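You operate a simulated robot arm through the tools that you are given. There is no shell and no other tool. Be economical: measure what you need, move in short steps, check, and stop when the job is done.

You run a simulated robot arm. Do the job below in one go: nothing can be reset, and whatever is moved stays where it is left.

Task
Clean the paste smear off the warm plate.
Fine: lid down on the blue pot, plate switched off, pot moved to the cabinet top, smear rubbed away with the yellow pad, pad laid on the cabinet top. Set down upright: fridge pad. What is to be rubbed or washed off counts as gone when no trace of it is left.

It is judged by the outcome, as a careful person would: the job done as asked, and still so three seconds after it is handed in. It fails if anything else is knocked over, pushed out of place, dropped, spilled or broken. Lids that push on must go on centred and level and be pressed home; caps that screw on are set level and turned clockwise until they are tight.

Robot
A 7-joint arm with a two-finger parallel gripper, fixed in place. Base frame: the origin is at the foot of the arm, x ahead of it, y to its left, z up. Units: mm, degrees, N and s.
With the tool pointing down near the work surface it reaches from about 440 to 900 mm from the base axis. Its first joint turns from -115.0 to 115.0 degrees. Payload 3.91 kg.
Tool frame: the origin (TCP) lies between the finger pads and is the grasp point; the fingertips stand 30 mm ahead of it; z points along the fingers, y is the line along which they close. Largest opening 110 mm; finger width 20, thickness 10; the body of the gripper, 48 by 112 mm, starts 55 mm behind the TCP.
Orientation is told as [roll, pitch, yaw] about the base's x, y, z axes, in that order, counted from this pose: with the fingers straight down and closing along the base's y, the tool's x points along the base's -x, its y along +y and its z along -z.

Tools
- The arm moves only by the tool nudge_tool. Its argument "increments" is text: rows parted by semicolons, each of 7 numbers parted by spaces: the shift along the base's x, y, z in mm, then the turn, a rotation vector about the base's x, y, z in degrees, then the finger opening in mm, from 0 to 110. In form: x y z ax ay az hand; .... A call has 1 to 12 rows; each row is the pose to reach, as a shift and turn from the pose commanded when the call began. Each row takes 0.2 s and may step no farther than 50 mm and 8.6 degrees from the row before; otherwise, or with a gripper value out of range, the whole call is refused. Where a pose cannot be reached the arm comes as near as it can. A force on the tool above 40 N (or 10 N above the force at the start of the call, whichever is more), or a blocked arm, ends the call early, and 0.2 s more pass. The fingers move at their own pace (about 153 mm/s each) and stop on an object; they squeeze with about 36 N. The grip force told is the motor's: it shows also when the fingers shut on nothing. Time passes only in rows, and 0.2 s behind the last, so rows that repeat a pose let the fingers close. It gives the time, the measured TCP pose, the force on the tool (base axes), the opening and the grip force at its end, in the units of the frame above (readings bear some noise), with the torque about the TCP (base axes, N m) and any sound that the robot's microphone picked up.
- Cameras (640 x 400 px; columns grow to the right, rows downward): "scene" is fixed at [52.5, -500.2, 1643.9]; the picture's right is [0.67, -0.74, 0.00], its down [-0.42, -0.38, -0.83] and it looks along [0.61, 0.56, -0.56] (base axes); focal length 371 px, centre (320, 200). "wrist" rides on the gripper at [72, 17, -103] in the tool frame; the picture's right is [-0.23, 0.97, 0.00], its down [-0.76, -0.18, -0.62] and it looks along [-0.61, -0.14, 0.78] (tool axes); focal length 222 px, centre (320, 200). There is no depth. A picture from a camera that has moved, and an enlarged one, comes with that camera's place and axes in the base frame and with its lens.
- camera(camera): a new picture of that camera. It takes no simulated time.
- move_column(by): slides the trunk up (or, below 0, down) by that many mm; the arm rides with it, the base frame stays. It gives what a move gives, with no picture.
- close_up(camera, box): a new picture of the part [left, top, right, bottom] of that camera's present view, enlarged. It takes no simulated time.
- job_done(): hands the job in; it is judged then, once.

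Work in short steps. Places have to be worked out from the pictures, the camera data and where the tool is seen: move nearer, look again, correct. Check each grasp and each placing, and mend what went wrong. You have 120 turns and 76 pictures in all, those below and enlarged ones among them. Open the gripper and draw the arm clear of the work before you hand the job in, unless the task says otherwise; then end with one line.

The tools are called after "Request:" by a JSON object that holds its "name" and its "arguments". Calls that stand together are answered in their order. nudge_tool: Moves the arm, as the interface text tells. Its arguments: {"type":"object","properties":{"increments":{"type":"string"}},"required":["increments"]} The other tools are called the same way: move_column (by) slides the trunk up or down; camera (camera) takes a picture; close_up (camera, box) takes an enlarged picture of a part of a camera's view; job_done () hands the job in.

At the start:

```text
time: 0.0
ee_pos: [529.3, -167.6, 1239.5]
orientation: [0.0, 0.0, -0.2]
contact_force: [0.6, 0.2, -0.5]
wrist_torque: [0.02, -0.01, -0.02]
width: 109.8
finger_force: 0.1
trunk travel left (down, up): [-775.0, 215.0]
```

scene: 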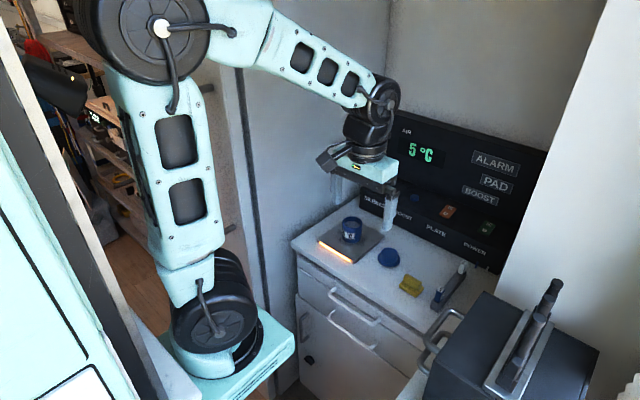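
wrist: 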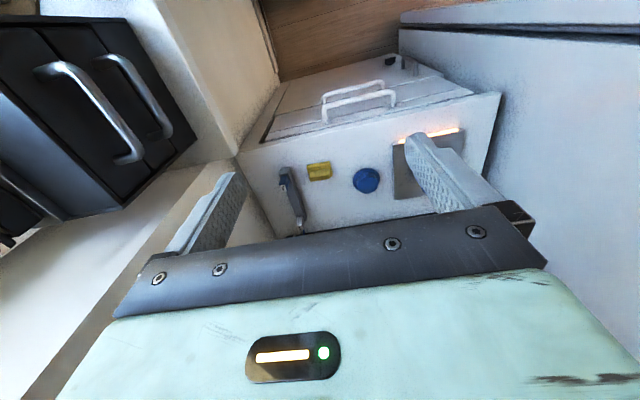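

I start with close-ups of the work area in the scene view to identify the objects and panel labels.

Request:
{"name": "close_up", "arguments": {"camera": "scene", "box": [280, 180, 520, 330]}}

Request:
{"name": "close_up", "arguments": {"camera": "scene", "box": [350, 100, 550, 280]}}

Request:
{"name": "close_up", "arguments": {"camera": "wrist", "box": [230, 50, 510, 240]}}

```text
2.67 times, centred on (400, 255) of scene
camera zoom: at [52.5, -500.2, 1643.9], right [0.67, -0.74, 0.0], down [-0.42, -0.38, -0.83], along [0.61, 0.56, -0.56], focal length 989 px, centre (107, 53)
```

zoom: 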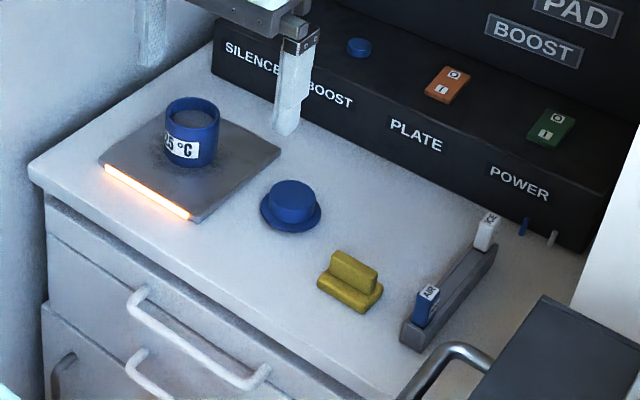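

```text
2.22 times, centred on (450, 190) of scene
camera zoom: at [52.5, -500.2, 1643.9], right [0.67, -0.74, 0.0], down [-0.42, -0.38, -0.83], along [0.61, 0.56, -0.56], focal length 824 px, centre (31, 222)
```

zoom: 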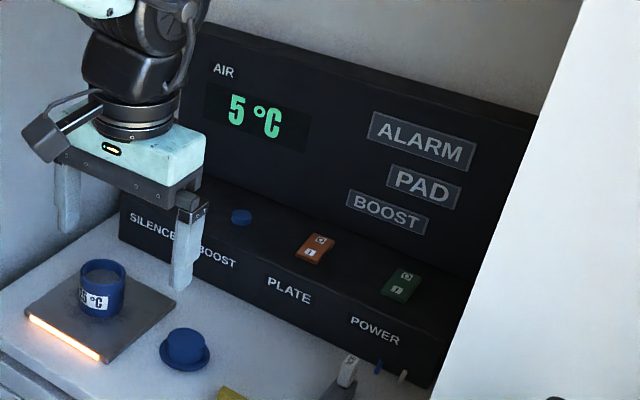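

```text
2.11 times, centred on (370, 145) of wrist
camera zoom: at [458.0, -150.5, 1343.9], right [0.23, 0.97, 0.0], down [0.76, -0.18, 0.62], along [0.61, -0.14, -0.78], focal length 468 px, centre (215, 316)
```

zoom: 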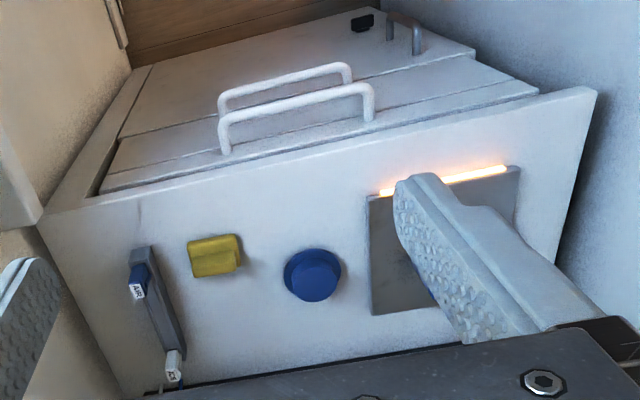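

The lid triangulates to about (767, -110, 912), so the cabinet top is near z 890. I lower the column to bring the wrist camera closer and look again.

Request:
{"name": "move_column", "arguments": {"by": -120}}

Request:
{"name": "camera", "arguments": {"camera": "wrist"}}

```text
time: 1.5
ee_pos: [530.3, -168.5, 1121.7]
orientation: [0.0, 0.0, -0.1]
contact_force: [1.5, 0.1, -0.4]
wrist_torque: [-0.02, -0.03, 0.0]
width: 110.0
finger_force: 0.1
trunk travel left (down, up): [-655.0, 335.0]
```

```text
70 pictures are left
camera wrist: at [458.0, -150.5, 1223.9], right [0.23, 0.97, 0.0], down [0.76, -0.18, 0.62], along [0.61, -0.14, -0.78], focal length 222 px, centre (320, 200)
```

wrist: 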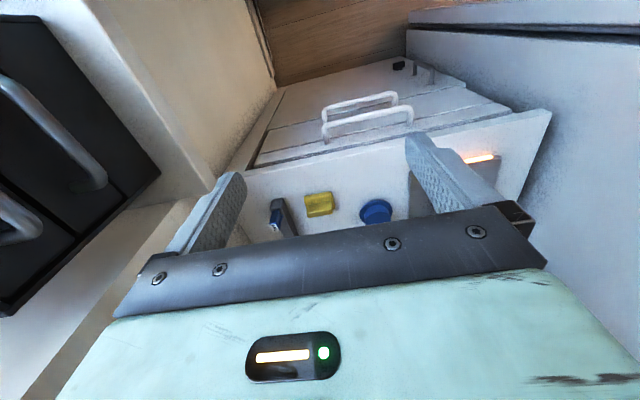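

The gripper hides things at this distance, so I move over the middle of the work area, with fingertips about 1090, and look down from there.

Request:
{"name": "nudge_tool", "arguments": {"increments": "40 15 0 0 0 0 110; 80 30 0 0 0 0 110; 120 40 0 0 0 0 110; 150 40 0 0 0 0 110"}}

Request:
{"name": "camera", "arguments": {"camera": "wrist"}}

Request:
{"name": "camera", "arguments": {"camera": "scene"}}

```text
time: 2.5
ee_pos: [678.2, -128.8, 1120.0]
orientation: [-0.1, 0.0, -0.2]
contact_force: [0.3, 0.0, -0.2]
wrist_torque: [0.0, 0.0, 0.03]
width: 110.2
finger_force: 0.0
trunk travel left (down, up): [-655.0, 335.0]
```

```text
69 pictures are left
camera wrist: at [607.0, -110.2, 1223.6], right [0.23, 0.97, 0.0], down [0.76, -0.18, 0.62], along [0.61, -0.14, -0.78], focal length 222 px, centre (320, 200)
```

wrist: 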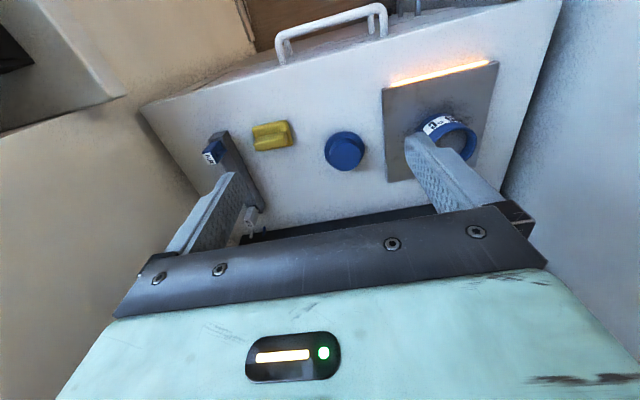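

```text
68 pictures are left
```

scene: 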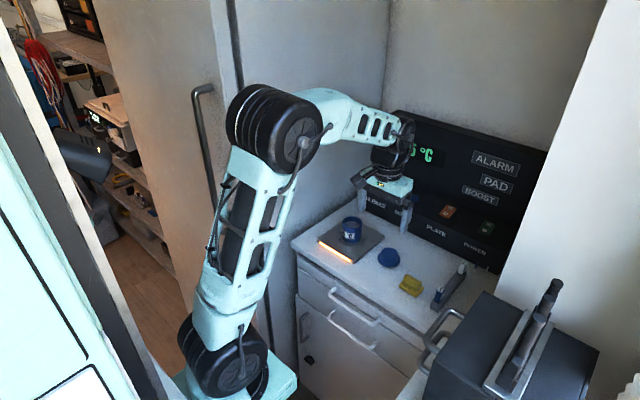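

Lid refined to about (768, -109, 912). I move above it and descend partway for a better look.

Request:
{"name": "nudge_tool", "arguments": {"increments": "45 10 -20 0 0 0 110; 90 20 -60 0 0 0 110; 90 20 -100 0 0 0 110"}}

Request:
{"name": "camera", "arguments": {"camera": "wrist"}}

Request:
{"name": "close_up", "arguments": {"camera": "scene", "box": [280, 180, 520, 330]}}

```text
refused: row 1 steps farther than a row can; nothing moved
```

```text
67 pictures are left
camera wrist: at [607.0, -110.2, 1223.6], right [0.23, 0.97, 0.0], down [0.76, -0.18, 0.62], along [0.61, -0.14, -0.78], focal length 222 px, centre (320, 200)
```

wrist: 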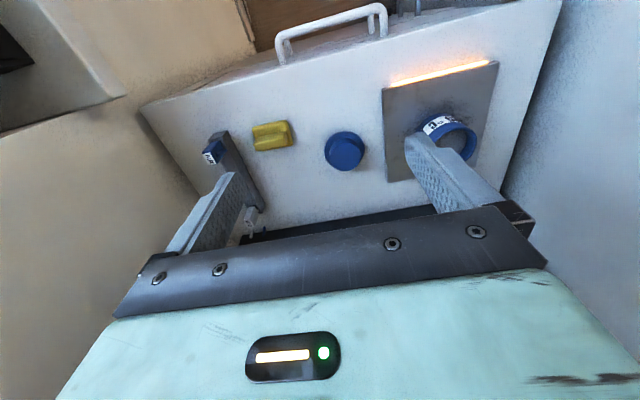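

```text
2.67 times, centred on (400, 255) of scene
camera zoom: at [52.5, -500.2, 1643.9], right [0.67, -0.74, 0.0], down [-0.42, -0.38, -0.83], along [0.61, 0.56, -0.56], focal length 989 px, centre (107, 53)
```

zoom: 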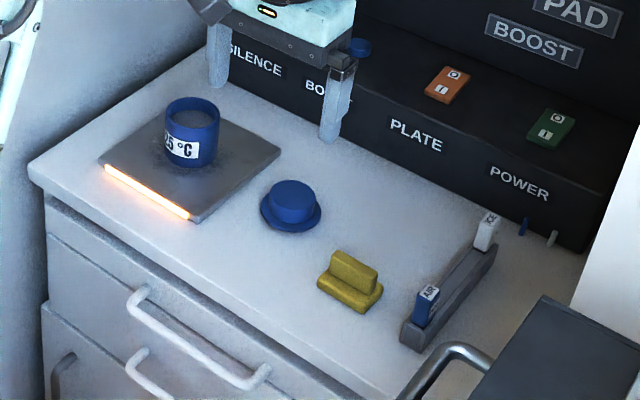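

A row was too long; I repeat the approach with shorter steps.

Request:
{"name": "nudge_tool", "arguments": {"increments": "30 7 -20 0 0 0 110; 60 14 -50 0 0 0 110; 90 20 -80 0 0 0 110; 90 20 -110 0 0 0 110"}}

Request:
{"name": "camera", "arguments": {"camera": "wrist"}}

Request:
{"name": "close_up", "arguments": {"camera": "scene", "box": [280, 180, 520, 330]}}

```text
time: 3.5
ee_pos: [768.6, -106.9, 1011.3]
orientation: [0.0, 0.0, -0.1]
contact_force: [-1.0, -0.1, 0.8]
wrist_torque: [0.03, -0.01, 0.0]
width: 109.8
finger_force: 0.1
trunk travel left (down, up): [-655.0, 335.0]
```

```text
65 pictures are left
camera wrist: at [696.8, -90.0, 1114.0], right [0.23, 0.97, 0.0], down [0.76, -0.18, 0.62], along [0.61, -0.14, -0.78], focal length 222 px, centre (320, 200)
```

wrist: 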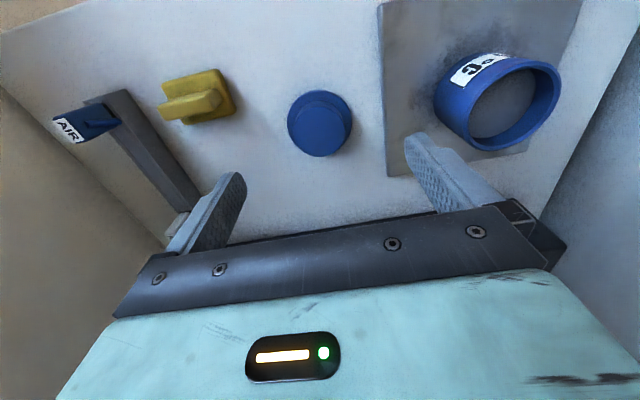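

```text
2.67 times, centred on (400, 255) of scene
camera zoom: at [52.5, -500.2, 1643.9], right [0.67, -0.74, 0.0], down [-0.42, -0.38, -0.83], along [0.61, 0.56, -0.56], focal length 989 px, centre (107, 53)
```

zoom: 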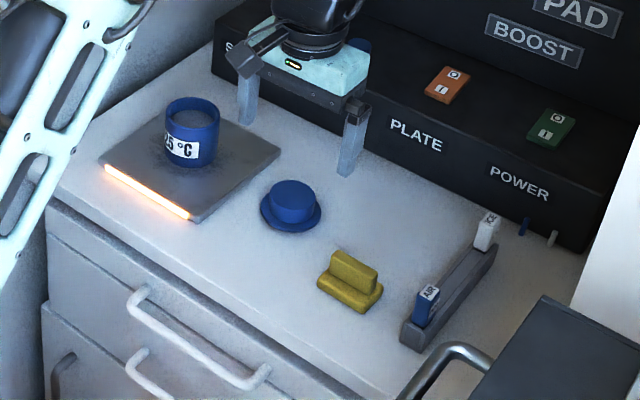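

Lid brim centre is now about (770, -107) and the pot about (773, 32). I need to know which way up the lid lies and its dimensions, so I look closer.

Request:
{"name": "close_up", "arguments": {"camera": "scene", "box": [370, 240, 410, 270]}}

Request:
{"name": "close_up", "arguments": {"camera": "wrist", "box": [270, 60, 400, 160]}}

Request:
{"name": "close_up", "arguments": {"camera": "wrist", "box": [370, 0, 600, 180]}}

Request:
{"name": "close_up", "arguments": {"camera": "scene", "box": [310, 205, 400, 270]}}

```text
13.33 times, centred on (390, 255) of scene
camera zoom: at [52.5, -500.2, 1643.9], right [0.67, -0.74, 0.0], down [-0.42, -0.38, -0.83], along [0.61, 0.56, -0.56], focal length 4945 px, centre (-613, -533)
```

zoom: 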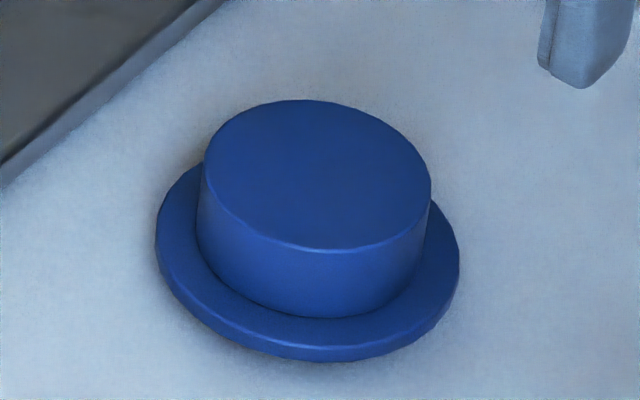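

```text
4.00 times, centred on (335, 110) of wrist
camera zoom: at [696.8, -90.0, 1114.0], right [0.23, 0.97, 0.0], down [0.76, -0.18, 0.62], along [0.61, -0.14, -0.78], focal length 888 px, centre (260, 560)
```

zoom: 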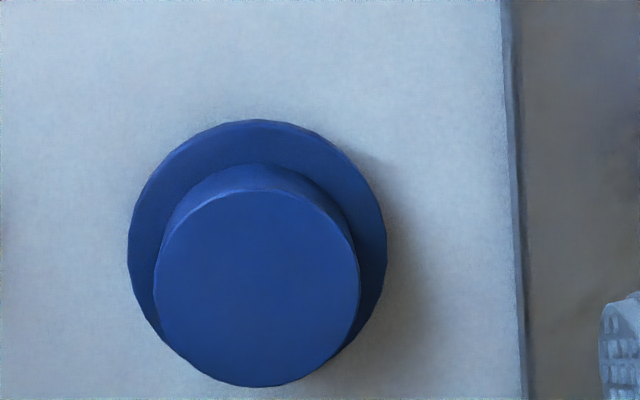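

```text
2.22 times, centred on (485, 90) of wrist
camera zoom: at [696.8, -90.0, 1114.0], right [0.23, 0.97, 0.0], down [0.76, -0.18, 0.62], along [0.61, -0.14, -0.78], focal length 494 px, centre (-47, 444)
```

zoom: 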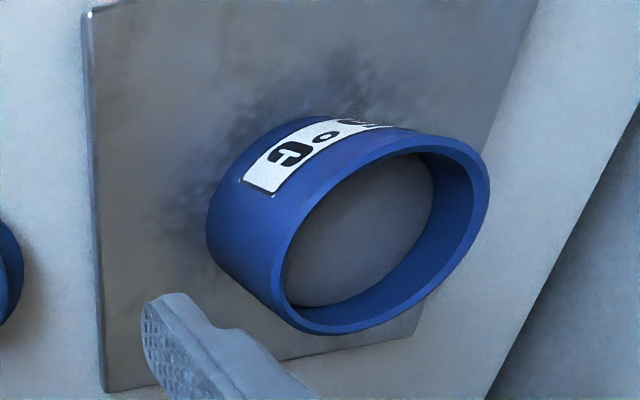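

```text
6.15 times, centred on (355, 238) of scene
camera zoom: at [52.5, -500.2, 1643.9], right [0.67, -0.74, 0.0], down [-0.42, -0.38, -0.83], along [0.61, 0.56, -0.56], focal length 2282 px, centre (105, -31)
```

zoom: 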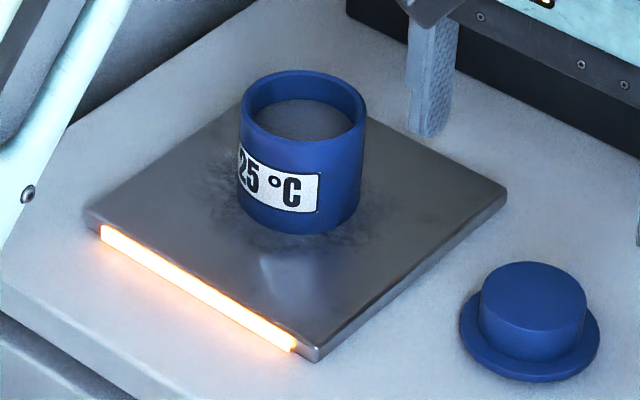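

The lid's upper cylinder (~50 mm) could be a plug facing up, or a grip. I measure the pot's mouth before deciding.

Request:
{"name": "close_up", "arguments": {"camera": "scene", "box": [335, 208, 375, 238]}}

```text
13.33 times, centred on (355, 223) of scene
camera zoom: at [52.5, -500.2, 1643.9], right [0.67, -0.74, 0.0], down [-0.42, -0.38, -0.83], along [0.61, 0.56, -0.56], focal length 4945 px, centre (-147, -107)
```

zoom: 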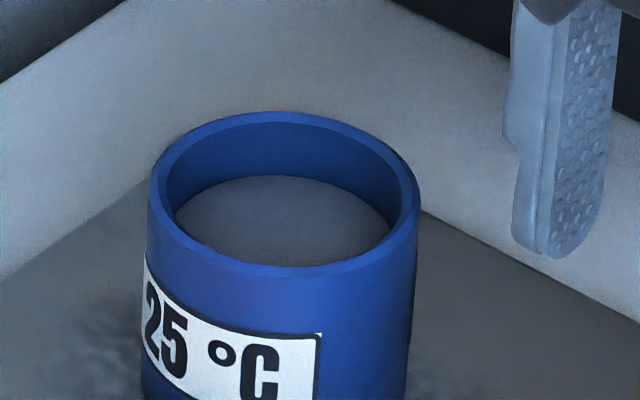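

The mouth is ~54 mm and the pot's outside ~62; the contents lie only ~14 mm below the rim. So the lid is a shallow skirted cap (66 mm) with a 50 mm grip on top, lying right way up. I centre at (773, -108) and descend over it.

Request:
{"name": "nudge_tool", "arguments": {"increments": "4 -1 -30 0 0 0 90; 4 -1 -50 0 0 0 90"}}

Request:
{"name": "close_up", "arguments": {"camera": "scene", "box": [360, 220, 424, 270]}}

Request:
{"name": "close_up", "arguments": {"camera": "wrist", "box": [180, 0, 520, 220]}}

```text
time: 4.1
ee_pos: [772.3, -109.7, 960.3]
orientation: [0.0, 0.0, -0.1]
contact_force: [-0.2, -0.3, -0.3]
wrist_torque: [-0.03, 0.0, 0.0]
width: 90.0
finger_force: 0.0
trunk travel left (down, up): [-655.0, 335.0]
```

```text
8.00 times, centred on (392, 245) of scene
camera zoom: at [52.5, -500.2, 1643.9], right [0.67, -0.74, 0.0], down [-0.42, -0.38, -0.83], along [0.61, 0.56, -0.56], focal length 2967 px, centre (-256, -160)
```

zoom: 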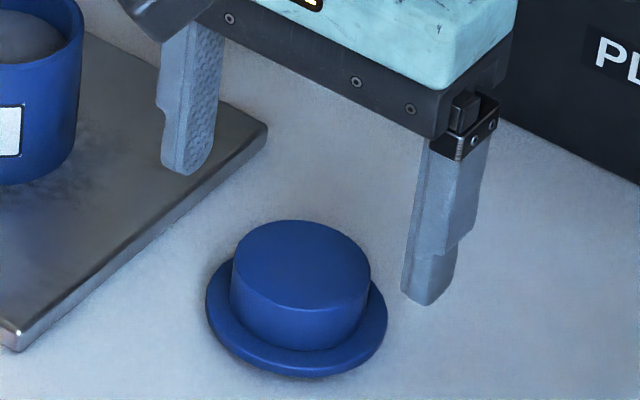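

```text
1.82 times, centred on (350, 110) of wrist
camera zoom: at [700.3, -91.7, 1064.3], right [0.23, 0.97, 0.0], down [0.76, -0.18, 0.62], along [0.61, -0.14, -0.78], focal length 404 px, centre (266, 364)
```

zoom: 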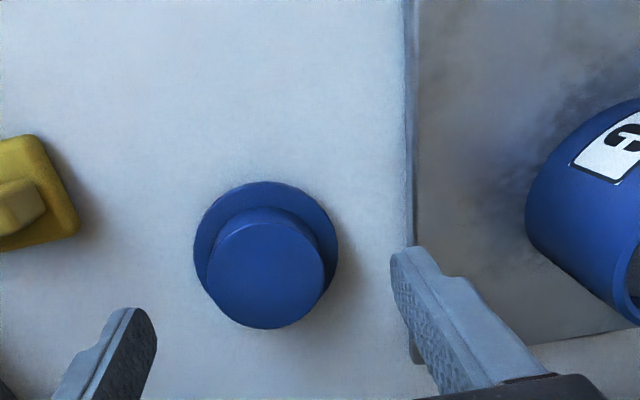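

The fingers straddle the lid well and the knob top is around z 918. I lower so tips are near 905 and close gently.

Request:
{"name": "nudge_tool", "arguments": {"increments": "0 1 -15 0 0 0 90; 0 1 -25 0 0 0 90; 0 1 -25 0 0 0 80"}}

Request:
{"name": "close_up", "arguments": {"camera": "scene", "box": [360, 220, 424, 270]}}

```text
time: 4.9
ee_pos: [771.8, -108.1, 935.1]
orientation: [0.0, 0.0, 0.0]
contact_force: [0.3, 0.7, 0.1]
wrist_torque: [0.0, -0.02, 0.0]
width: 80.0
finger_force: 0.0
trunk travel left (down, up): [-655.0, 335.0]
```

```text
8.00 times, centred on (392, 245) of scene
camera zoom: at [52.5, -500.2, 1643.9], right [0.67, -0.74, 0.0], down [-0.42, -0.38, -0.83], along [0.61, 0.56, -0.56], focal length 2967 px, centre (-256, -160)
```

zoom: 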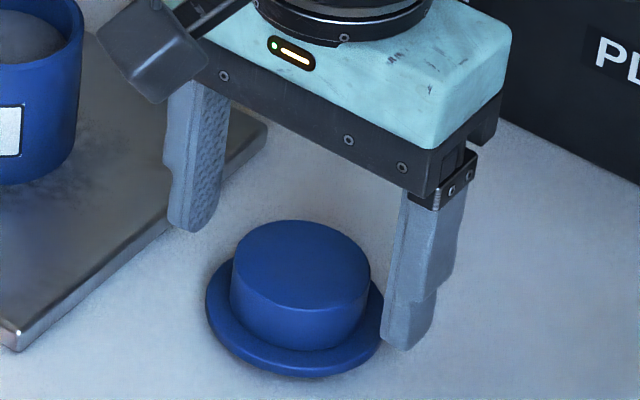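

Tips are still ~9 mm above the brim; I go 5 mm lower and close.

Request:
{"name": "nudge_tool", "arguments": {"increments": "0 0 -5 0 0 0 80; 0 0 -5 0 0 0 55; 0 0 -5 0 0 0 45; 0 0 -5 0 0 0 40; 0 0 -5 0 0 0 40"}}

Request:
{"name": "close_up", "arguments": {"camera": "scene", "box": [360, 220, 424, 270]}}

```text
time: 6.1
ee_pos: [771.9, -109.7, 929.3]
orientation: [0.0, 0.0, -0.1]
contact_force: [0.0, -0.3, -0.1]
wrist_torque: [-0.02, 0.03, 0.0]
width: 47.3
finger_force: 36.2
trunk travel left (down, up): [-655.0, 335.0]
```

```text
8.00 times, centred on (392, 245) of scene
camera zoom: at [52.5, -500.2, 1643.9], right [0.67, -0.74, 0.0], down [-0.42, -0.38, -0.83], along [0.61, 0.56, -0.56], focal length 2967 px, centre (-256, -160)
```

zoom: 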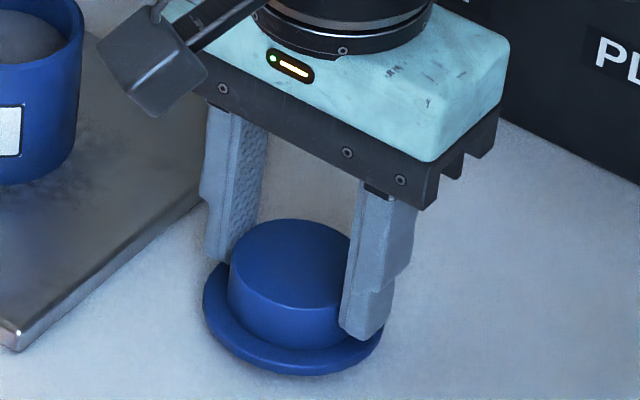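

Gripped at 47.3 mm. Before placing it I want to see the underside: lift high, pull back and to the right, then tilt the fingers toward -y so the scene camera sees it.

Request:
{"name": "nudge_tool", "arguments": {"increments": "0 0 10 0 0 0 40; 0 0 55 0 0 0 40; 0 0 100 0 0 0 40; 0 0 145 0 0 0 40; -30 -30 170 0 0 0 40; -60 -60 190 0 0 0 40; -90 -90 200 0 0 0 40; -120 -120 200 0 0 0 40"}}

Request:
{"name": "nudge_tool", "arguments": {"increments": "0 0 0 -8 0 0 40; 0 0 0 -16 0 0 40; 0 0 0 -24 0 0 40; 0 0 0 -32 0 0 40; 0 0 0 -40 0 0 40; 0 0 0 -48 0 0 40; 0 0 0 -56 0 0 40; 0 0 0 -64 0 0 40; 0 0 0 -72 0 0 40; 0 0 0 -80 0 0 40"}}

Request:
{"name": "camera", "arguments": {"camera": "scene"}}

```text
time: 7.9
ee_pos: [654.1, -229.7, 1128.9]
orientation: [0.0, -0.1, 0.0]
contact_force: [0.2, 0.2, -0.9]
wrist_torque: [-0.01, 0.03, 0.0]
width: 47.0
finger_force: 36.1
trunk travel left (down, up): [-655.0, 335.0]
```

```text
time: 10.1
ee_pos: [651.9, -228.8, 1131.3]
orientation: [-80.2, -0.1, -0.1]
contact_force: [-0.4, -0.5, -0.2]
wrist_torque: [0.02, -0.02, -0.02]
width: 46.9
finger_force: 36.4
trunk travel left (down, up): [-655.0, 335.0]
```

```text
54 pictures are left
```

scene: 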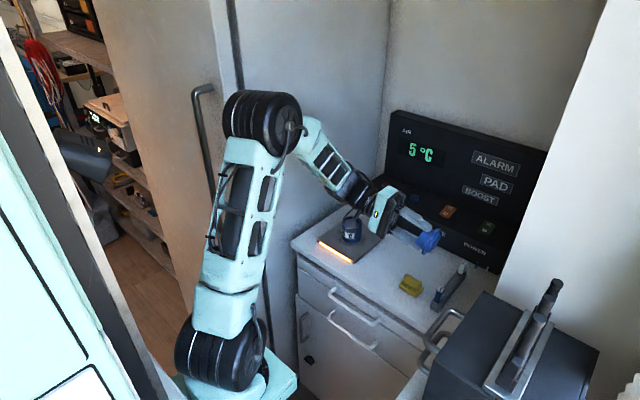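

Request:
{"name": "close_up", "arguments": {"camera": "scene", "box": [405, 220, 453, 260]}}

```text
10.00 times, centred on (429, 240) of scene
camera zoom: at [52.5, -500.2, 1643.9], right [0.67, -0.74, 0.0], down [-0.42, -0.38, -0.83], along [0.61, 0.56, -0.56], focal length 3709 px, centre (-770, -200)
```

zoom: 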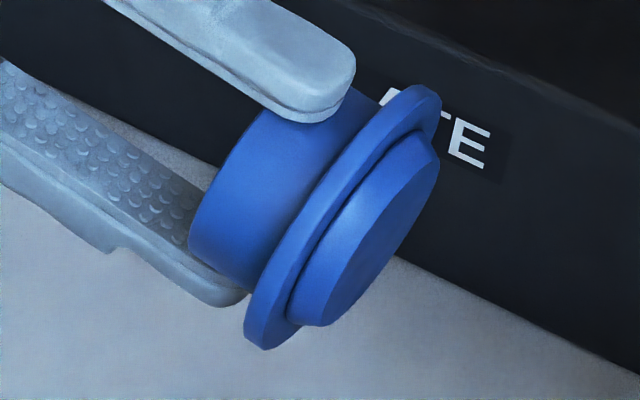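

There is a plug under the brim, so the lid was right way up and the knob is the grip. I rotate back level and move to view the pot from nearly overhead.

Request:
{"name": "nudge_tool", "arguments": {"increments": "0 0 0 8 0 0 40; 0 0 0 16 0 0 40; 0 0 0 24 0 0 40; 0 0 0 32 0 0 40; 0 0 0 40 0 0 40; 0 0 0 48 0 0 40; 0 0 0 56 0 0 40; 0 0 0 64 0 0 40; 0 0 0 72 0 0 40; 0 0 0 80 0 0 40"}}

Request:
{"name": "nudge_tool", "arguments": {"increments": "20 40 0 0 0 0 40; 40 80 0 0 0 0 40; 60 120 -10 0 0 0 40; 80 160 -20 0 0 0 40; 100 200 -20 0 0 0 40; 120 240 -20 0 0 0 40; 150 240 -20 0 0 0 40"}}

Request:
{"name": "camera", "arguments": {"camera": "wrist"}}

```text
time: 12.3
ee_pos: [653.8, -228.4, 1131.1]
orientation: [0.0, 0.1, -0.1]
contact_force: [0.6, 0.5, 0.1]
wrist_torque: [-0.02, 0.05, 0.01]
width: 46.9
finger_force: 35.7
trunk travel left (down, up): [-655.0, 335.0]
```

```text
time: 13.9
ee_pos: [804.9, 12.7, 1109.4]
orientation: [0.0, 0.0, 0.0]
contact_force: [-0.2, 0.7, 0.4]
wrist_torque: [-0.03, -0.03, -0.01]
width: 46.8
finger_force: 36.0
trunk travel left (down, up): [-655.0, 335.0]
```

```text
52 pictures are left
camera wrist: at [733.7, 30.8, 1214.2], right [0.23, 0.97, 0.0], down [0.76, -0.18, 0.62], along [0.61, -0.14, -0.78], focal length 222 px, centre (320, 200)
```

wrist: 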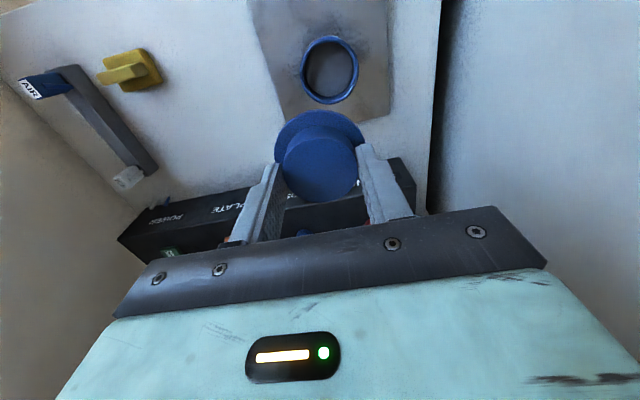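

Good overhead view. I zoom in on the pot for an accurate centre, and view the smear too.

Request:
{"name": "close_up", "arguments": {"camera": "wrist", "box": [250, 0, 410, 120]}}

Request:
{"name": "close_up", "arguments": {"camera": "scene", "box": [310, 180, 390, 240]}}

```text
3.33 times, centred on (330, 60) of wrist
camera zoom: at [733.7, 30.8, 1214.2], right [0.23, 0.97, 0.0], down [0.76, -0.18, 0.62], along [0.61, -0.14, -0.78], focal length 740 px, centre (287, 667)
```

zoom: 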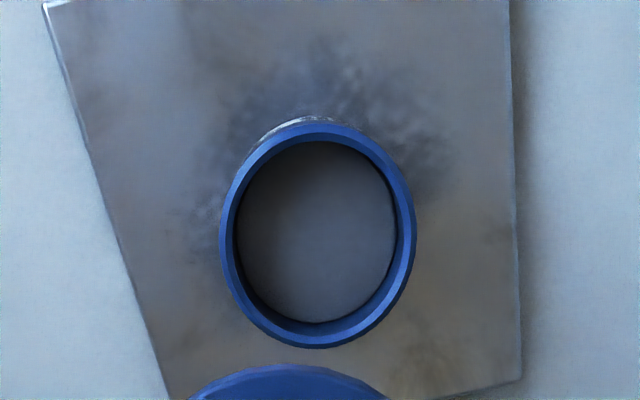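

```text
6.67 times, centred on (350, 210) of scene
camera zoom: at [52.5, -500.2, 1643.9], right [0.67, -0.74, 0.0], down [-0.42, -0.38, -0.83], along [0.61, 0.56, -0.56], focal length 2473 px, centre (120, 133)
```

zoom: 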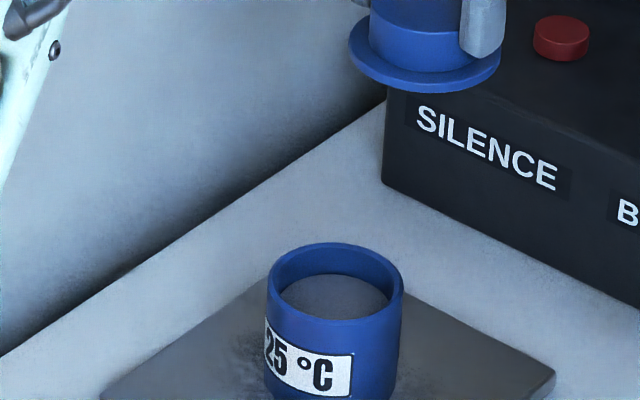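

Pot rim centre estimates at (774, 31.5), rim z ≈ 957. I check the held lid's offset from the TCP the same way.

Request:
{"name": "close_up", "arguments": {"camera": "wrist", "box": [260, 100, 380, 210]}}

```text
3.64 times, centred on (320, 155) of wrist
camera zoom: at [733.7, 30.8, 1214.2], right [0.23, 0.97, 0.0], down [0.76, -0.18, 0.62], along [0.61, -0.14, -0.78], focal length 808 px, centre (320, 364)
```

zoom: 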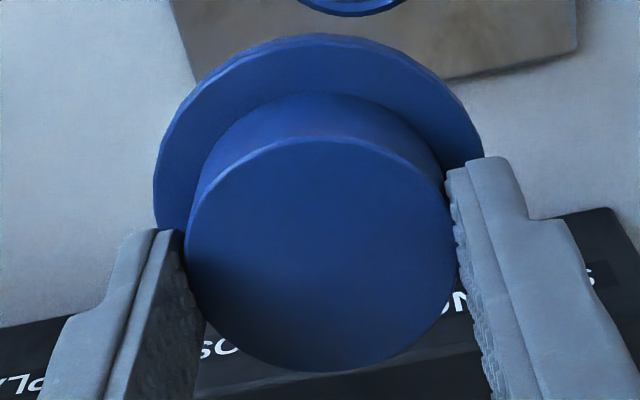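

All agree: pot axis (774, 31), rim z ≈ 957; lid is centred on the TCP; seated TCP should be ≈ 997. I move over the pot and descend to 1020.

Request:
{"name": "nudge_tool", "arguments": {"increments": "-31.6 17.7 0 0 0 0 40; -31.6 17.7 -40 0 0 0 40; -31.6 17.7 -75 0 0 0 40; -31.6 17.7 -91 0 0 0 40; -31.6 17.7 -91 0 0 0 40"}}

Request:
{"name": "close_up", "arguments": {"camera": "scene", "box": [322, 195, 386, 245]}}

Request:
{"name": "close_up", "arguments": {"camera": "wrist", "box": [250, 40, 410, 220]}}

```text
time: 15.1
ee_pos: [772.1, 28.5, 1018.8]
orientation: [0.0, 0.0, -0.1]
contact_force: [-0.2, -0.4, 0.0]
wrist_torque: [-0.01, 0.01, -0.03]
width: 47.2
finger_force: 36.6
trunk travel left (down, up): [-655.0, 335.0]
```

```text
8.00 times, centred on (354, 220) of scene
camera zoom: at [52.5, -500.2, 1643.9], right [0.67, -0.74, 0.0], down [-0.42, -0.38, -0.83], along [0.61, 0.56, -0.56], focal length 2967 px, centre (48, 40)
```

zoom: 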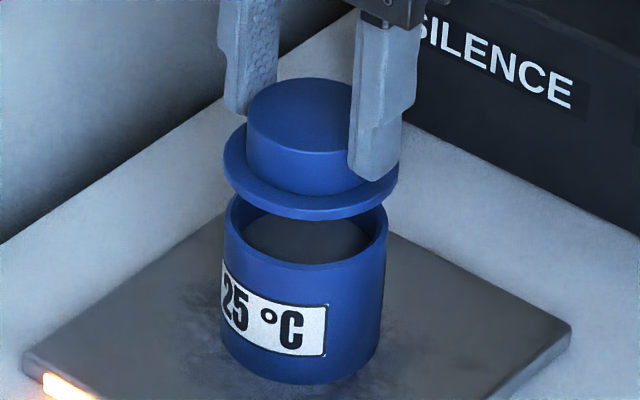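

```text
2.22 times, centred on (330, 130) of wrist
camera zoom: at [701.5, 46.7, 1122.4], right [0.23, 0.97, 0.0], down [0.76, -0.18, 0.62], along [0.61, -0.14, -0.78], focal length 494 px, centre (298, 356)
```

zoom: 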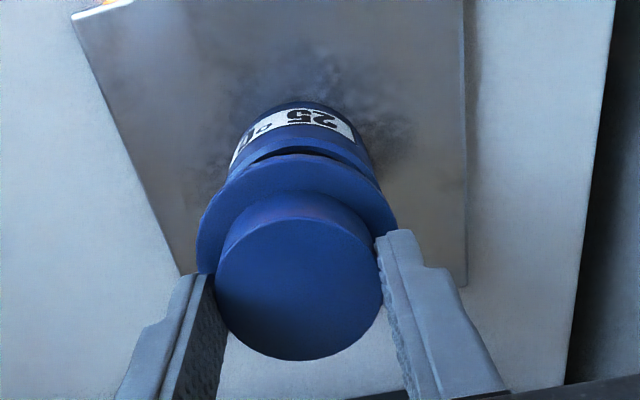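

Lid and pot line up within ~2 mm; a small +y correction, then I descend toward contact.

Request:
{"name": "nudge_tool", "arguments": {"increments": "0.5 1.4 0 0 0 0 40; 0.5 1.4 -6 0 0 0 40; 0.5 1.4 -10 0 0 0 40; 0.5 1.4 -13 0 0 0 40; 0.5 1.4 -15 0 0 0 40"}}

Request:
{"name": "close_up", "arguments": {"camera": "scene", "box": [330, 200, 378, 240]}}

```text
time: 16.3
ee_pos: [771.1, 30.0, 1004.4]
orientation: [0.0, 0.0, -0.1]
contact_force: [0.0, -0.9, -0.3]
wrist_torque: [0.01, -0.02, 0.01]
width: 47.1
finger_force: 35.8
trunk travel left (down, up): [-655.0, 335.0]
```

```text
10.00 times, centred on (354, 220) of scene
camera zoom: at [52.5, -500.2, 1643.9], right [0.67, -0.74, 0.0], down [-0.42, -0.38, -0.83], along [0.61, 0.56, -0.56], focal length 3709 px, centre (-20, 0)
```

zoom: 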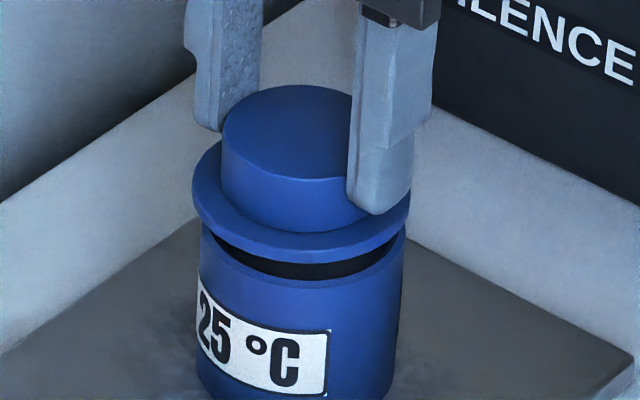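

No contact yet, plug at the mouth, well centred. Continue in small steps watching force.

Request:
{"name": "nudge_tool", "arguments": {"increments": "0 0 -1.5 0 0 0 40; 0 0 -3 0 0 0 40; 0 0 -4.5 0 0 0 40"}}

Request:
{"name": "close_up", "arguments": {"camera": "scene", "box": [330, 200, 378, 240]}}

```text
time: 17.1
ee_pos: [772.8, 30.5, 1000.0]
orientation: [0.0, 0.0, -0.1]
contact_force: [-0.3, -0.1, 0.2]
wrist_torque: [-0.02, 0.02, -0.01]
width: 47.1
finger_force: 36.3
trunk travel left (down, up): [-655.0, 335.0]
```

```text
10.00 times, centred on (354, 220) of scene
camera zoom: at [52.5, -500.2, 1643.9], right [0.67, -0.74, 0.0], down [-0.42, -0.38, -0.83], along [0.61, 0.56, -0.56], focal length 3709 px, centre (-20, 0)
```

zoom: 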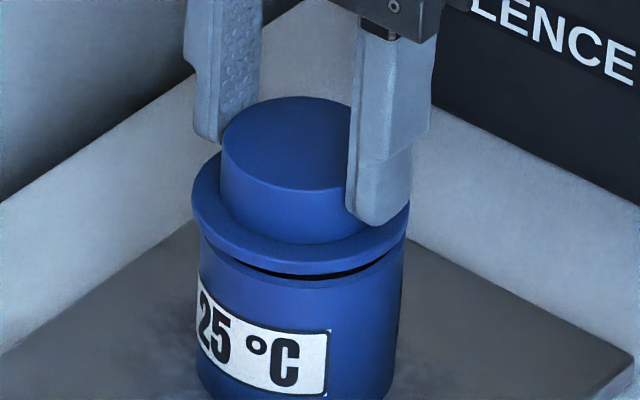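

Going in freely; ~4 mm gap left. Continue until it seats.

Request:
{"name": "nudge_tool", "arguments": {"increments": "0 0 -1 0 0 0 40; 0 0 -2 0 0 0 40; 0 0 -3 0 0 0 40; 0 0 -4 0 0 0 40; 0 0 -5 0 0 0 40"}}

Request:
{"name": "close_up", "arguments": {"camera": "scene", "box": [330, 200, 378, 240]}}

```text
time: 18.3
ee_pos: [773.1, 30.6, 993.7]
orientation: [0.0, 0.0, -0.1]
contact_force: [-0.3, 0.2, -0.3]
wrist_torque: [-0.01, 0.05, 0.03]
width: 47.2
finger_force: 36.7
trunk travel left (down, up): [-655.0, 335.0]
```

```text
10.00 times, centred on (354, 220) of scene
camera zoom: at [52.5, -500.2, 1643.9], right [0.67, -0.74, 0.0], down [-0.42, -0.38, -0.83], along [0.61, 0.56, -0.56], focal length 3709 px, centre (-20, 0)
```

zoom: 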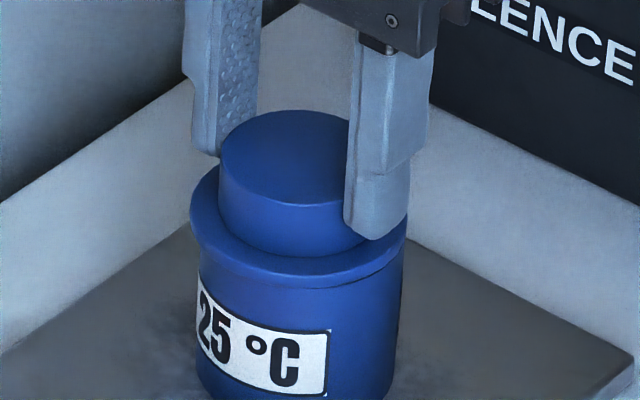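

Nearly flush but no contact force yet; I continue in 1 mm steps until it resists.

Request:
{"name": "nudge_tool", "arguments": {"increments": "0 0 -1 0 0 0 40; 0 0 -2 0 0 0 40; 0 0 -2 0 0 0 40"}}

```text
time: 19.1
ee_pos: [772.2, 30.8, 992.7]
orientation: [0.0, 0.0, -0.1]
contact_force: [0.9, -1.4, 5.1]
wrist_torque: [-0.05, -0.24, -0.04]
width: 47.0
finger_force: 35.8
trunk travel left (down, up): [-655.0, 335.0]
```

Contact of 5 N upward has appeared. I press a bit harder to drive it home.

Request:
{"name": "nudge_tool", "arguments": {"increments": "0 0 -1.5 0 0 0 40; 0 0 -3 0 0 0 40; 0 0 -3 0 0 0 40"}}

Request:
{"name": "close_up", "arguments": {"camera": "scene", "box": [330, 200, 378, 240]}}

```text
time: 19.9
ee_pos: [771.9, 30.7, 991.5]
orientation: [-0.1, -0.2, -0.1]
contact_force: [0.1, -0.3, 26.8]
wrist_torque: [-0.24, -0.13, 0.0]
width: 47.5
finger_force: 36.1
trunk travel left (down, up): [-655.0, 335.0]
```

```text
10.00 times, centred on (354, 220) of scene
camera zoom: at [52.5, -500.2, 1643.9], right [0.67, -0.74, 0.0], down [-0.42, -0.38, -0.83], along [0.61, 0.56, -0.56], focal length 3709 px, centre (-20, 0)
```

zoom: 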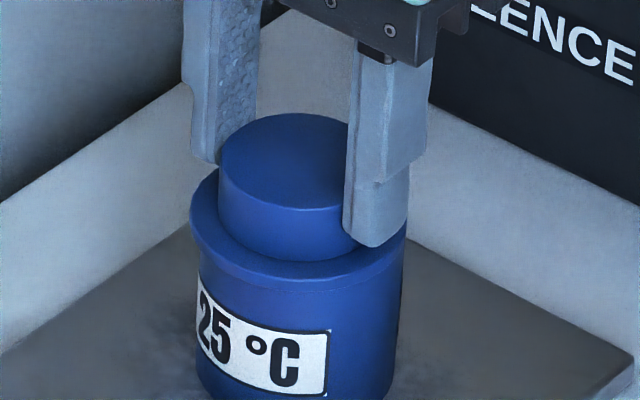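

The lid looks flush and level with 27 N on it. I release, lift, close the fingers and press on the knob's top to make sure it's home.

Request:
{"name": "nudge_tool", "arguments": {"increments": "0 0 2 0 0 0 40; 0 0 3 0 0 0 60; 0 0 3 0 0 0 80; 0 0 3 0 0 0 85; 0 0 25 0 0 0 85; 0 0 43 0 0 0 85; 0 0 43 0 0 0 40; 0 0 43 0 0 0 0; 0 0 43 0 0 0 0; 0 0 30 0 0 0 0; 0 0 22 0 0 0 0; 0 0 19 0 0 0 0"}}

Request:
{"name": "close_up", "arguments": {"camera": "scene", "box": [322, 195, 386, 245]}}

```text
time: 22.5
ee_pos: [773.6, 30.0, 1009.3]
orientation: [0.0, -0.1, -0.1]
contact_force: [-0.5, -0.1, 0.2]
wrist_torque: [0.01, 0.02, 0.05]
width: 0.1
finger_force: 35.8
trunk travel left (down, up): [-655.0, 335.0]
```

```text
8.00 times, centred on (354, 220) of scene
camera zoom: at [52.5, -500.2, 1643.9], right [0.67, -0.74, 0.0], down [-0.42, -0.38, -0.83], along [0.61, 0.56, -0.56], focal length 2967 px, centre (48, 40)
```

zoom: 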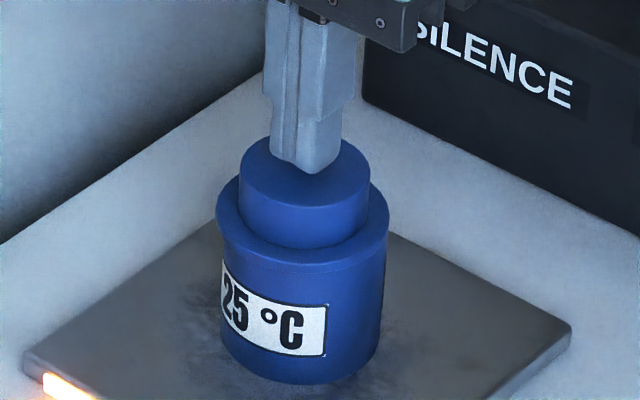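

The lid is seated evenly. I press down on the knob top.

Request:
{"name": "nudge_tool", "arguments": {"increments": "0 0 -2 0 0 0 0; 0 0 -4 0 0 0 0; 0 0 -6 0 0 0 0; 0 0 -8 0 0 0 0; 0 0 -10 0 0 0 0; 0 0 -12 0 0 0 0; 0 0 -12 0 0 0 0"}}

```text
time: 23.7
ee_pos: [773.4, 30.4, 1006.0]
orientation: [0.1, -0.7, -0.2]
contact_force: [-1.1, -0.5, 17.5]
wrist_torque: [-0.04, 0.09, 0.02]
width: 0.0
finger_force: 36.1
trunk travel left (down, up): [-655.0, 335.0]
stopped in row 6: the force on the tool passed its limit at 43 N (the readings are from after the stop); the commanded pose is now the measured one
```

Pressed with 43 N: home. I lift clear and move to view the PLATE switch.

Request:
{"name": "nudge_tool", "arguments": {"increments": "0 0 40 0 0 0 0; 0 0 85 0 0 0 0; 5 -20 125 0 0 0 0; 15 -60 150 0 0 0 0; 25 -100 170 0 0 0 0; 30 -145 185 0 0 0 0; 30 -180 190 0 0 0 0"}}

Request:
{"name": "camera", "arguments": {"camera": "wrist"}}

Request:
{"name": "close_up", "arguments": {"camera": "scene", "box": [410, 180, 506, 260]}}

```text
time: 25.3
ee_pos: [803.7, -146.4, 1193.9]
orientation: [0.0, -0.3, -0.1]
contact_force: [0.8, 1.0, -0.4]
wrist_torque: [-0.05, 0.0, -0.02]
width: 0.0
finger_force: 35.8
trunk travel left (down, up): [-655.0, 335.0]
```

```text
41 pictures are left
camera wrist: at [731.3, -128.0, 1296.2], right [0.23, 0.97, 0.0], down [0.76, -0.18, 0.63], along [0.61, -0.14, -0.78], focal length 222 px, centre (320, 200)
```

wrist: 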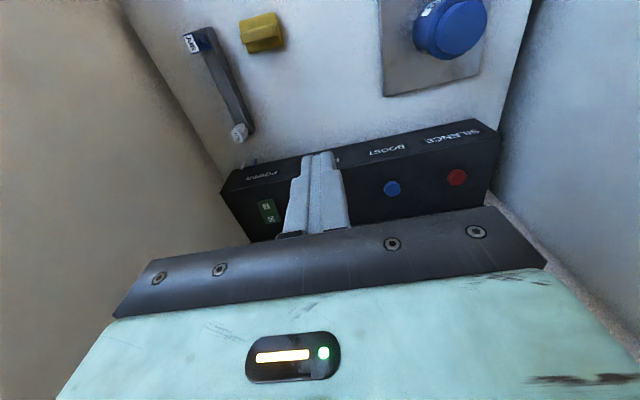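

```text
5.00 times, centred on (458, 220) of scene
camera zoom: at [52.5, -500.2, 1643.9], right [0.67, -0.74, 0.0], down [-0.42, -0.38, -0.83], along [0.61, 0.56, -0.56], focal length 1854 px, centre (-370, 100)
```

zoom: 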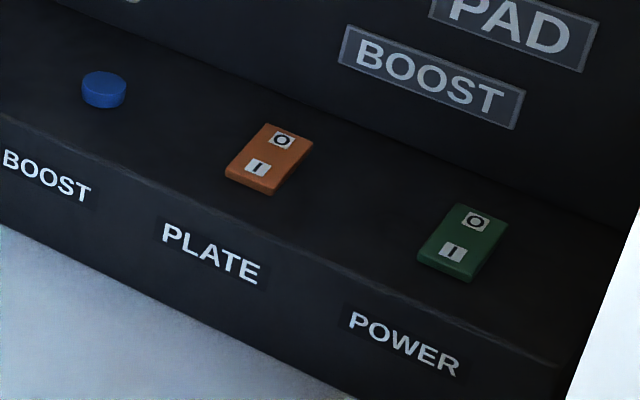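

The ledge top is z ≈ 975 and the PLATE switch's O end is near (1012, -165). It needs reach, so I tilt the fingers forward 45° and approach from above.

Request:
{"name": "nudge_tool", "arguments": {"increments": "15 -3 -10 0 -7.5 0 0; 30 -6 -20 0 -15 0 0; 50 -9 -30 0 -22.5 0 0; 70 -12 -45 0 -30 0 0; 90 -15 -60 0 -37.5 0 0; 110 -18 -70 0 -45 0 0; 130 -19 -80 0 -45 0 0"}}

Request:
{"name": "camera", "arguments": {"camera": "wrist"}}

Request:
{"name": "close_up", "arguments": {"camera": "scene", "box": [380, 160, 524, 270]}}

```text
time: 26.9
ee_pos: [933.6, -168.0, 1114.8]
orientation: [0.0, -45.5, -0.1]
contact_force: [0.6, 0.3, 0.6]
wrist_torque: [0.04, 0.01, 0.02]
width: 0.0
finger_force: 35.6
trunk travel left (down, up): [-655.0, 335.0]
```

```text
39 pictures are left
camera wrist: at [809.7, -149.8, 1135.1], right [0.16, 0.97, 0.16], down [0.09, -0.18, 0.98], along [0.98, -0.14, -0.12], focal length 222 px, centre (320, 200)
```

wrist: 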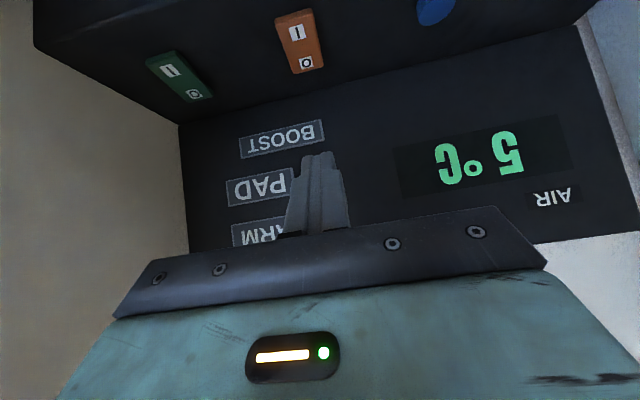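

```text
3.64 times, centred on (452, 215) of scene
camera zoom: at [52.5, -500.2, 1643.9], right [0.67, -0.74, 0.0], down [-0.42, -0.38, -0.83], along [0.61, 0.56, -0.56], focal length 1349 px, centre (-160, 146)
```

zoom: 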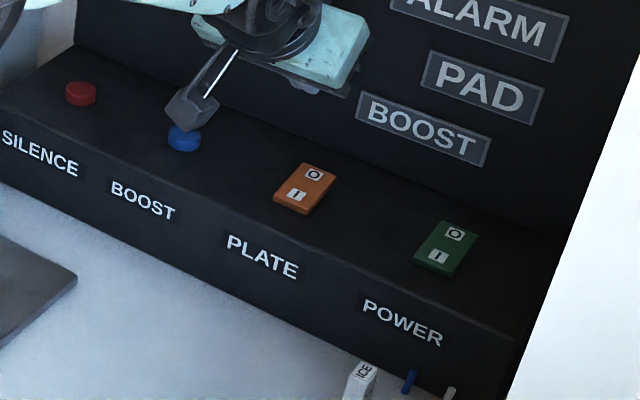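

The O end is at about (1005, -168, 980). With this tilt the lower finger corner leads by (14, -28); I move to TCP (994, -168, 1040) and check.

Request:
{"name": "nudge_tool", "arguments": {"increments": "30 0 -30 0 0 0 0; 60 0 -60 0 0 0 0; 60 0 -78 0 0 0 0; 60 0 -78 0 0 0 0"}}

Request:
{"name": "close_up", "arguments": {"camera": "scene", "box": [400, 180, 496, 260]}}

Request:
{"name": "camera", "arguments": {"camera": "wrist"}}

```text
time: 27.9
ee_pos: [993.3, -168.0, 1035.8]
orientation: [0.1, -45.5, -0.2]
contact_force: [-0.6, 0.1, 0.1]
wrist_torque: [0.0, -0.02, -0.02]
width: 0.0
finger_force: 36.0
trunk travel left (down, up): [-655.0, 335.0]
```

```text
5.00 times, centred on (448, 220) of scene
camera zoom: at [52.5, -500.2, 1643.9], right [0.67, -0.74, 0.0], down [-0.42, -0.38, -0.83], along [0.61, 0.56, -0.56], focal length 1854 px, centre (-320, 100)
```

zoom: 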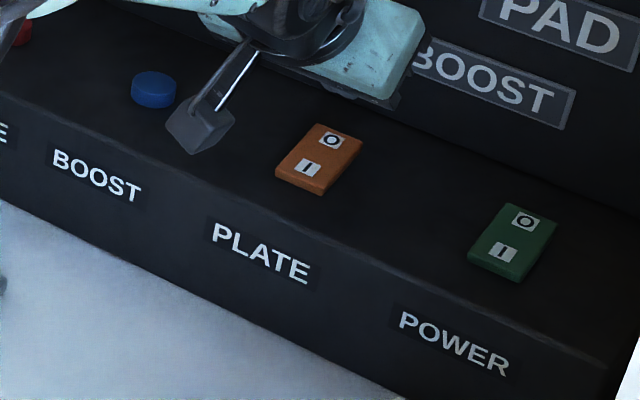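

```text
36 pictures are left
camera wrist: at [870.2, -149.7, 1057.6], right [0.16, 0.97, 0.16], down [0.09, -0.18, 0.98], along [0.98, -0.14, -0.12], focal length 222 px, centre (320, 200)
```

wrist: 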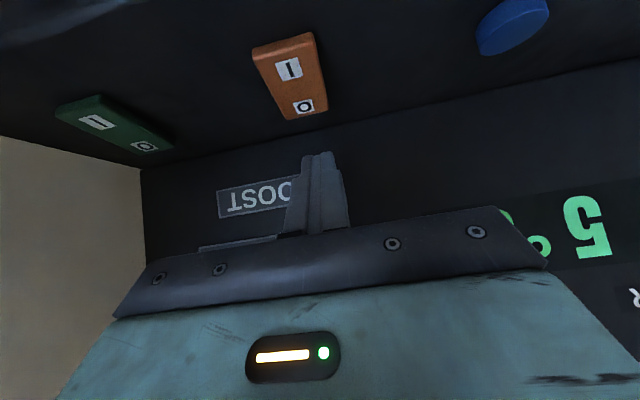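

The fingertip lines up with the O end in y; refined O at about (1006, -168, 977). I descend to press.

Request:
{"name": "nudge_tool", "arguments": {"increments": "-1 0 -10 0 0 0 0; -1 0 -20 0 0 0 0; -1 0 -25 0 0 0 0; -1 0 -28 0 0 0 0; -1 0 -31 0 0 0 0; -1 0 -34 0 0 0 0; -1 0 -36 0 0 0 0"}}

Request:
{"name": "camera", "arguments": {"camera": "wrist"}}

```text
time: 29.5
ee_pos: [992.2, -167.7, 1001.6]
orientation: [0.1, -45.8, -0.1]
contact_force: [-2.3, 0.8, 14.7]
wrist_torque: [0.01, -0.11, 0.01]
width: 0.2
finger_force: 36.0
trunk travel left (down, up): [-655.0, 335.0]
```

```text
35 pictures are left
camera wrist: at [869.4, -149.9, 1022.8], right [0.16, 0.97, 0.16], down [0.09, -0.18, 0.98], along [0.98, -0.14, -0.11], focal length 222 px, centre (320, 200)
```

wrist: 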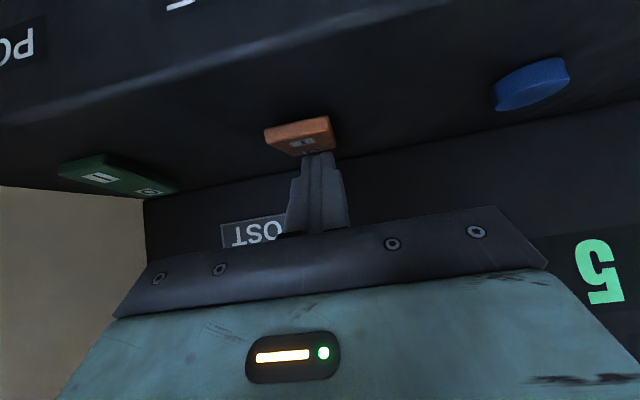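

The finger presses the O end and the switch has tilted. I lift away and check whether the plate glow is gone.

Request:
{"name": "nudge_tool", "arguments": {"increments": "0 0 20 0 0 0 0; -20 0 60 0 0 0 0; -50 0 95 0 0 0 0; -80 0 120 0 7.5 0 0; -110 0 140 0 15 0 0; -140 0 150 0 22.5 0 0; -160 0 150 0 30 0 0; -180 0 150 0 37.5 0 0; -200 0 150 0 45.4 0 0"}}

Request:
{"name": "close_up", "arguments": {"camera": "scene", "box": [280, 150, 520, 300]}}

```text
time: 31.5
ee_pos: [793.0, -168.7, 1148.8]
orientation: [0.1, 0.2, -0.1]
contact_force: [0.1, -0.3, 0.3]
wrist_torque: [0.0, 0.0, 0.01]
width: 0.2
finger_force: 35.7
trunk travel left (down, up): [-655.0, 335.0]
```

```text
2.67 times, centred on (400, 225) of scene
camera zoom: at [52.5, -500.2, 1643.9], right [0.67, -0.74, 0.0], down [-0.42, -0.38, -0.83], along [0.61, 0.56, -0.56], focal length 989 px, centre (107, 133)
```

zoom: 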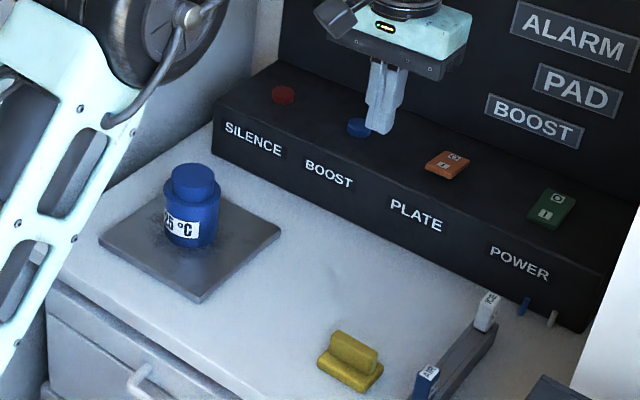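

The plate glow is gone. Now I open the fingers and go above the pot (773, 31), straddling the lid, down to TCP 1000 first.

Request:
{"name": "nudge_tool", "arguments": {"increments": "0 45 0 0 0 0 60; -5 90 0 0 0 0 100; -10 135 0 0 0 0 100; -15 175 -10 0 0 0 100; -20 199.5 -45 0 0 0 100; -20 199.5 -90 0 0 0 100; -20 199.5 -130 0 0 0 100; -20 199.5 -150 0 0 0 100"}}

Request:
{"name": "close_up", "arguments": {"camera": "scene", "box": [310, 185, 398, 255]}}

Request:
{"name": "close_up", "arguments": {"camera": "wrist", "box": [180, 0, 500, 220]}}

```text
time: 33.3
ee_pos: [774.2, 32.9, 997.9]
orientation: [0.0, 0.0, -0.1]
contact_force: [0.1, 0.3, 0.1]
wrist_torque: [0.0, -0.02, -0.02]
width: 100.3
finger_force: 0.1
trunk travel left (down, up): [-655.0, 335.0]
```

```text
5.71 times, centred on (354, 220) of scene
camera zoom: at [52.5, -500.2, 1643.9], right [0.67, -0.74, 0.0], down [-0.42, -0.38, -0.83], along [0.61, 0.56, -0.56], focal length 2120 px, centre (126, 86)
```

zoom: 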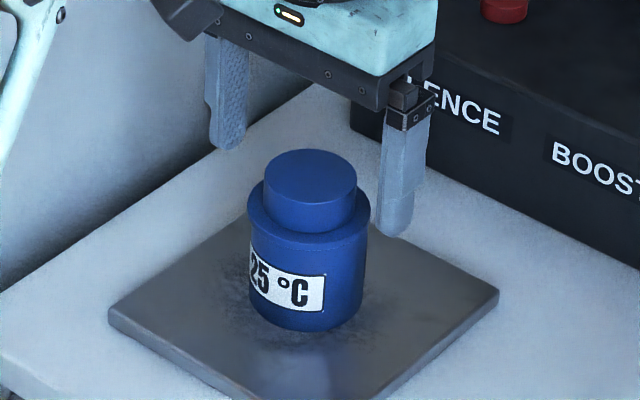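

```text
1.82 times, centred on (340, 110) of wrist
camera zoom: at [702.8, 49.6, 1101.2], right [0.23, 0.97, 0.0], down [0.76, -0.18, 0.62], along [0.61, -0.14, -0.78], focal length 404 px, centre (284, 364)
```

zoom: 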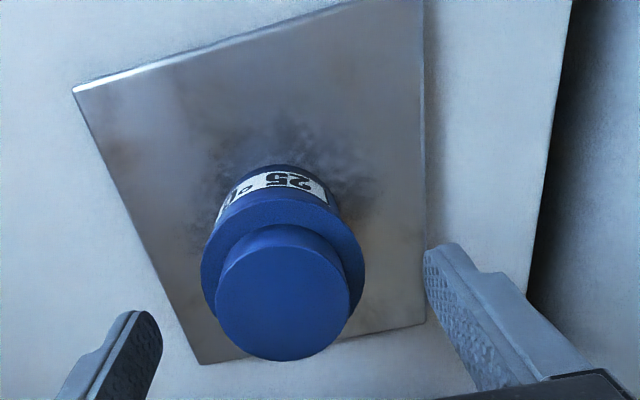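

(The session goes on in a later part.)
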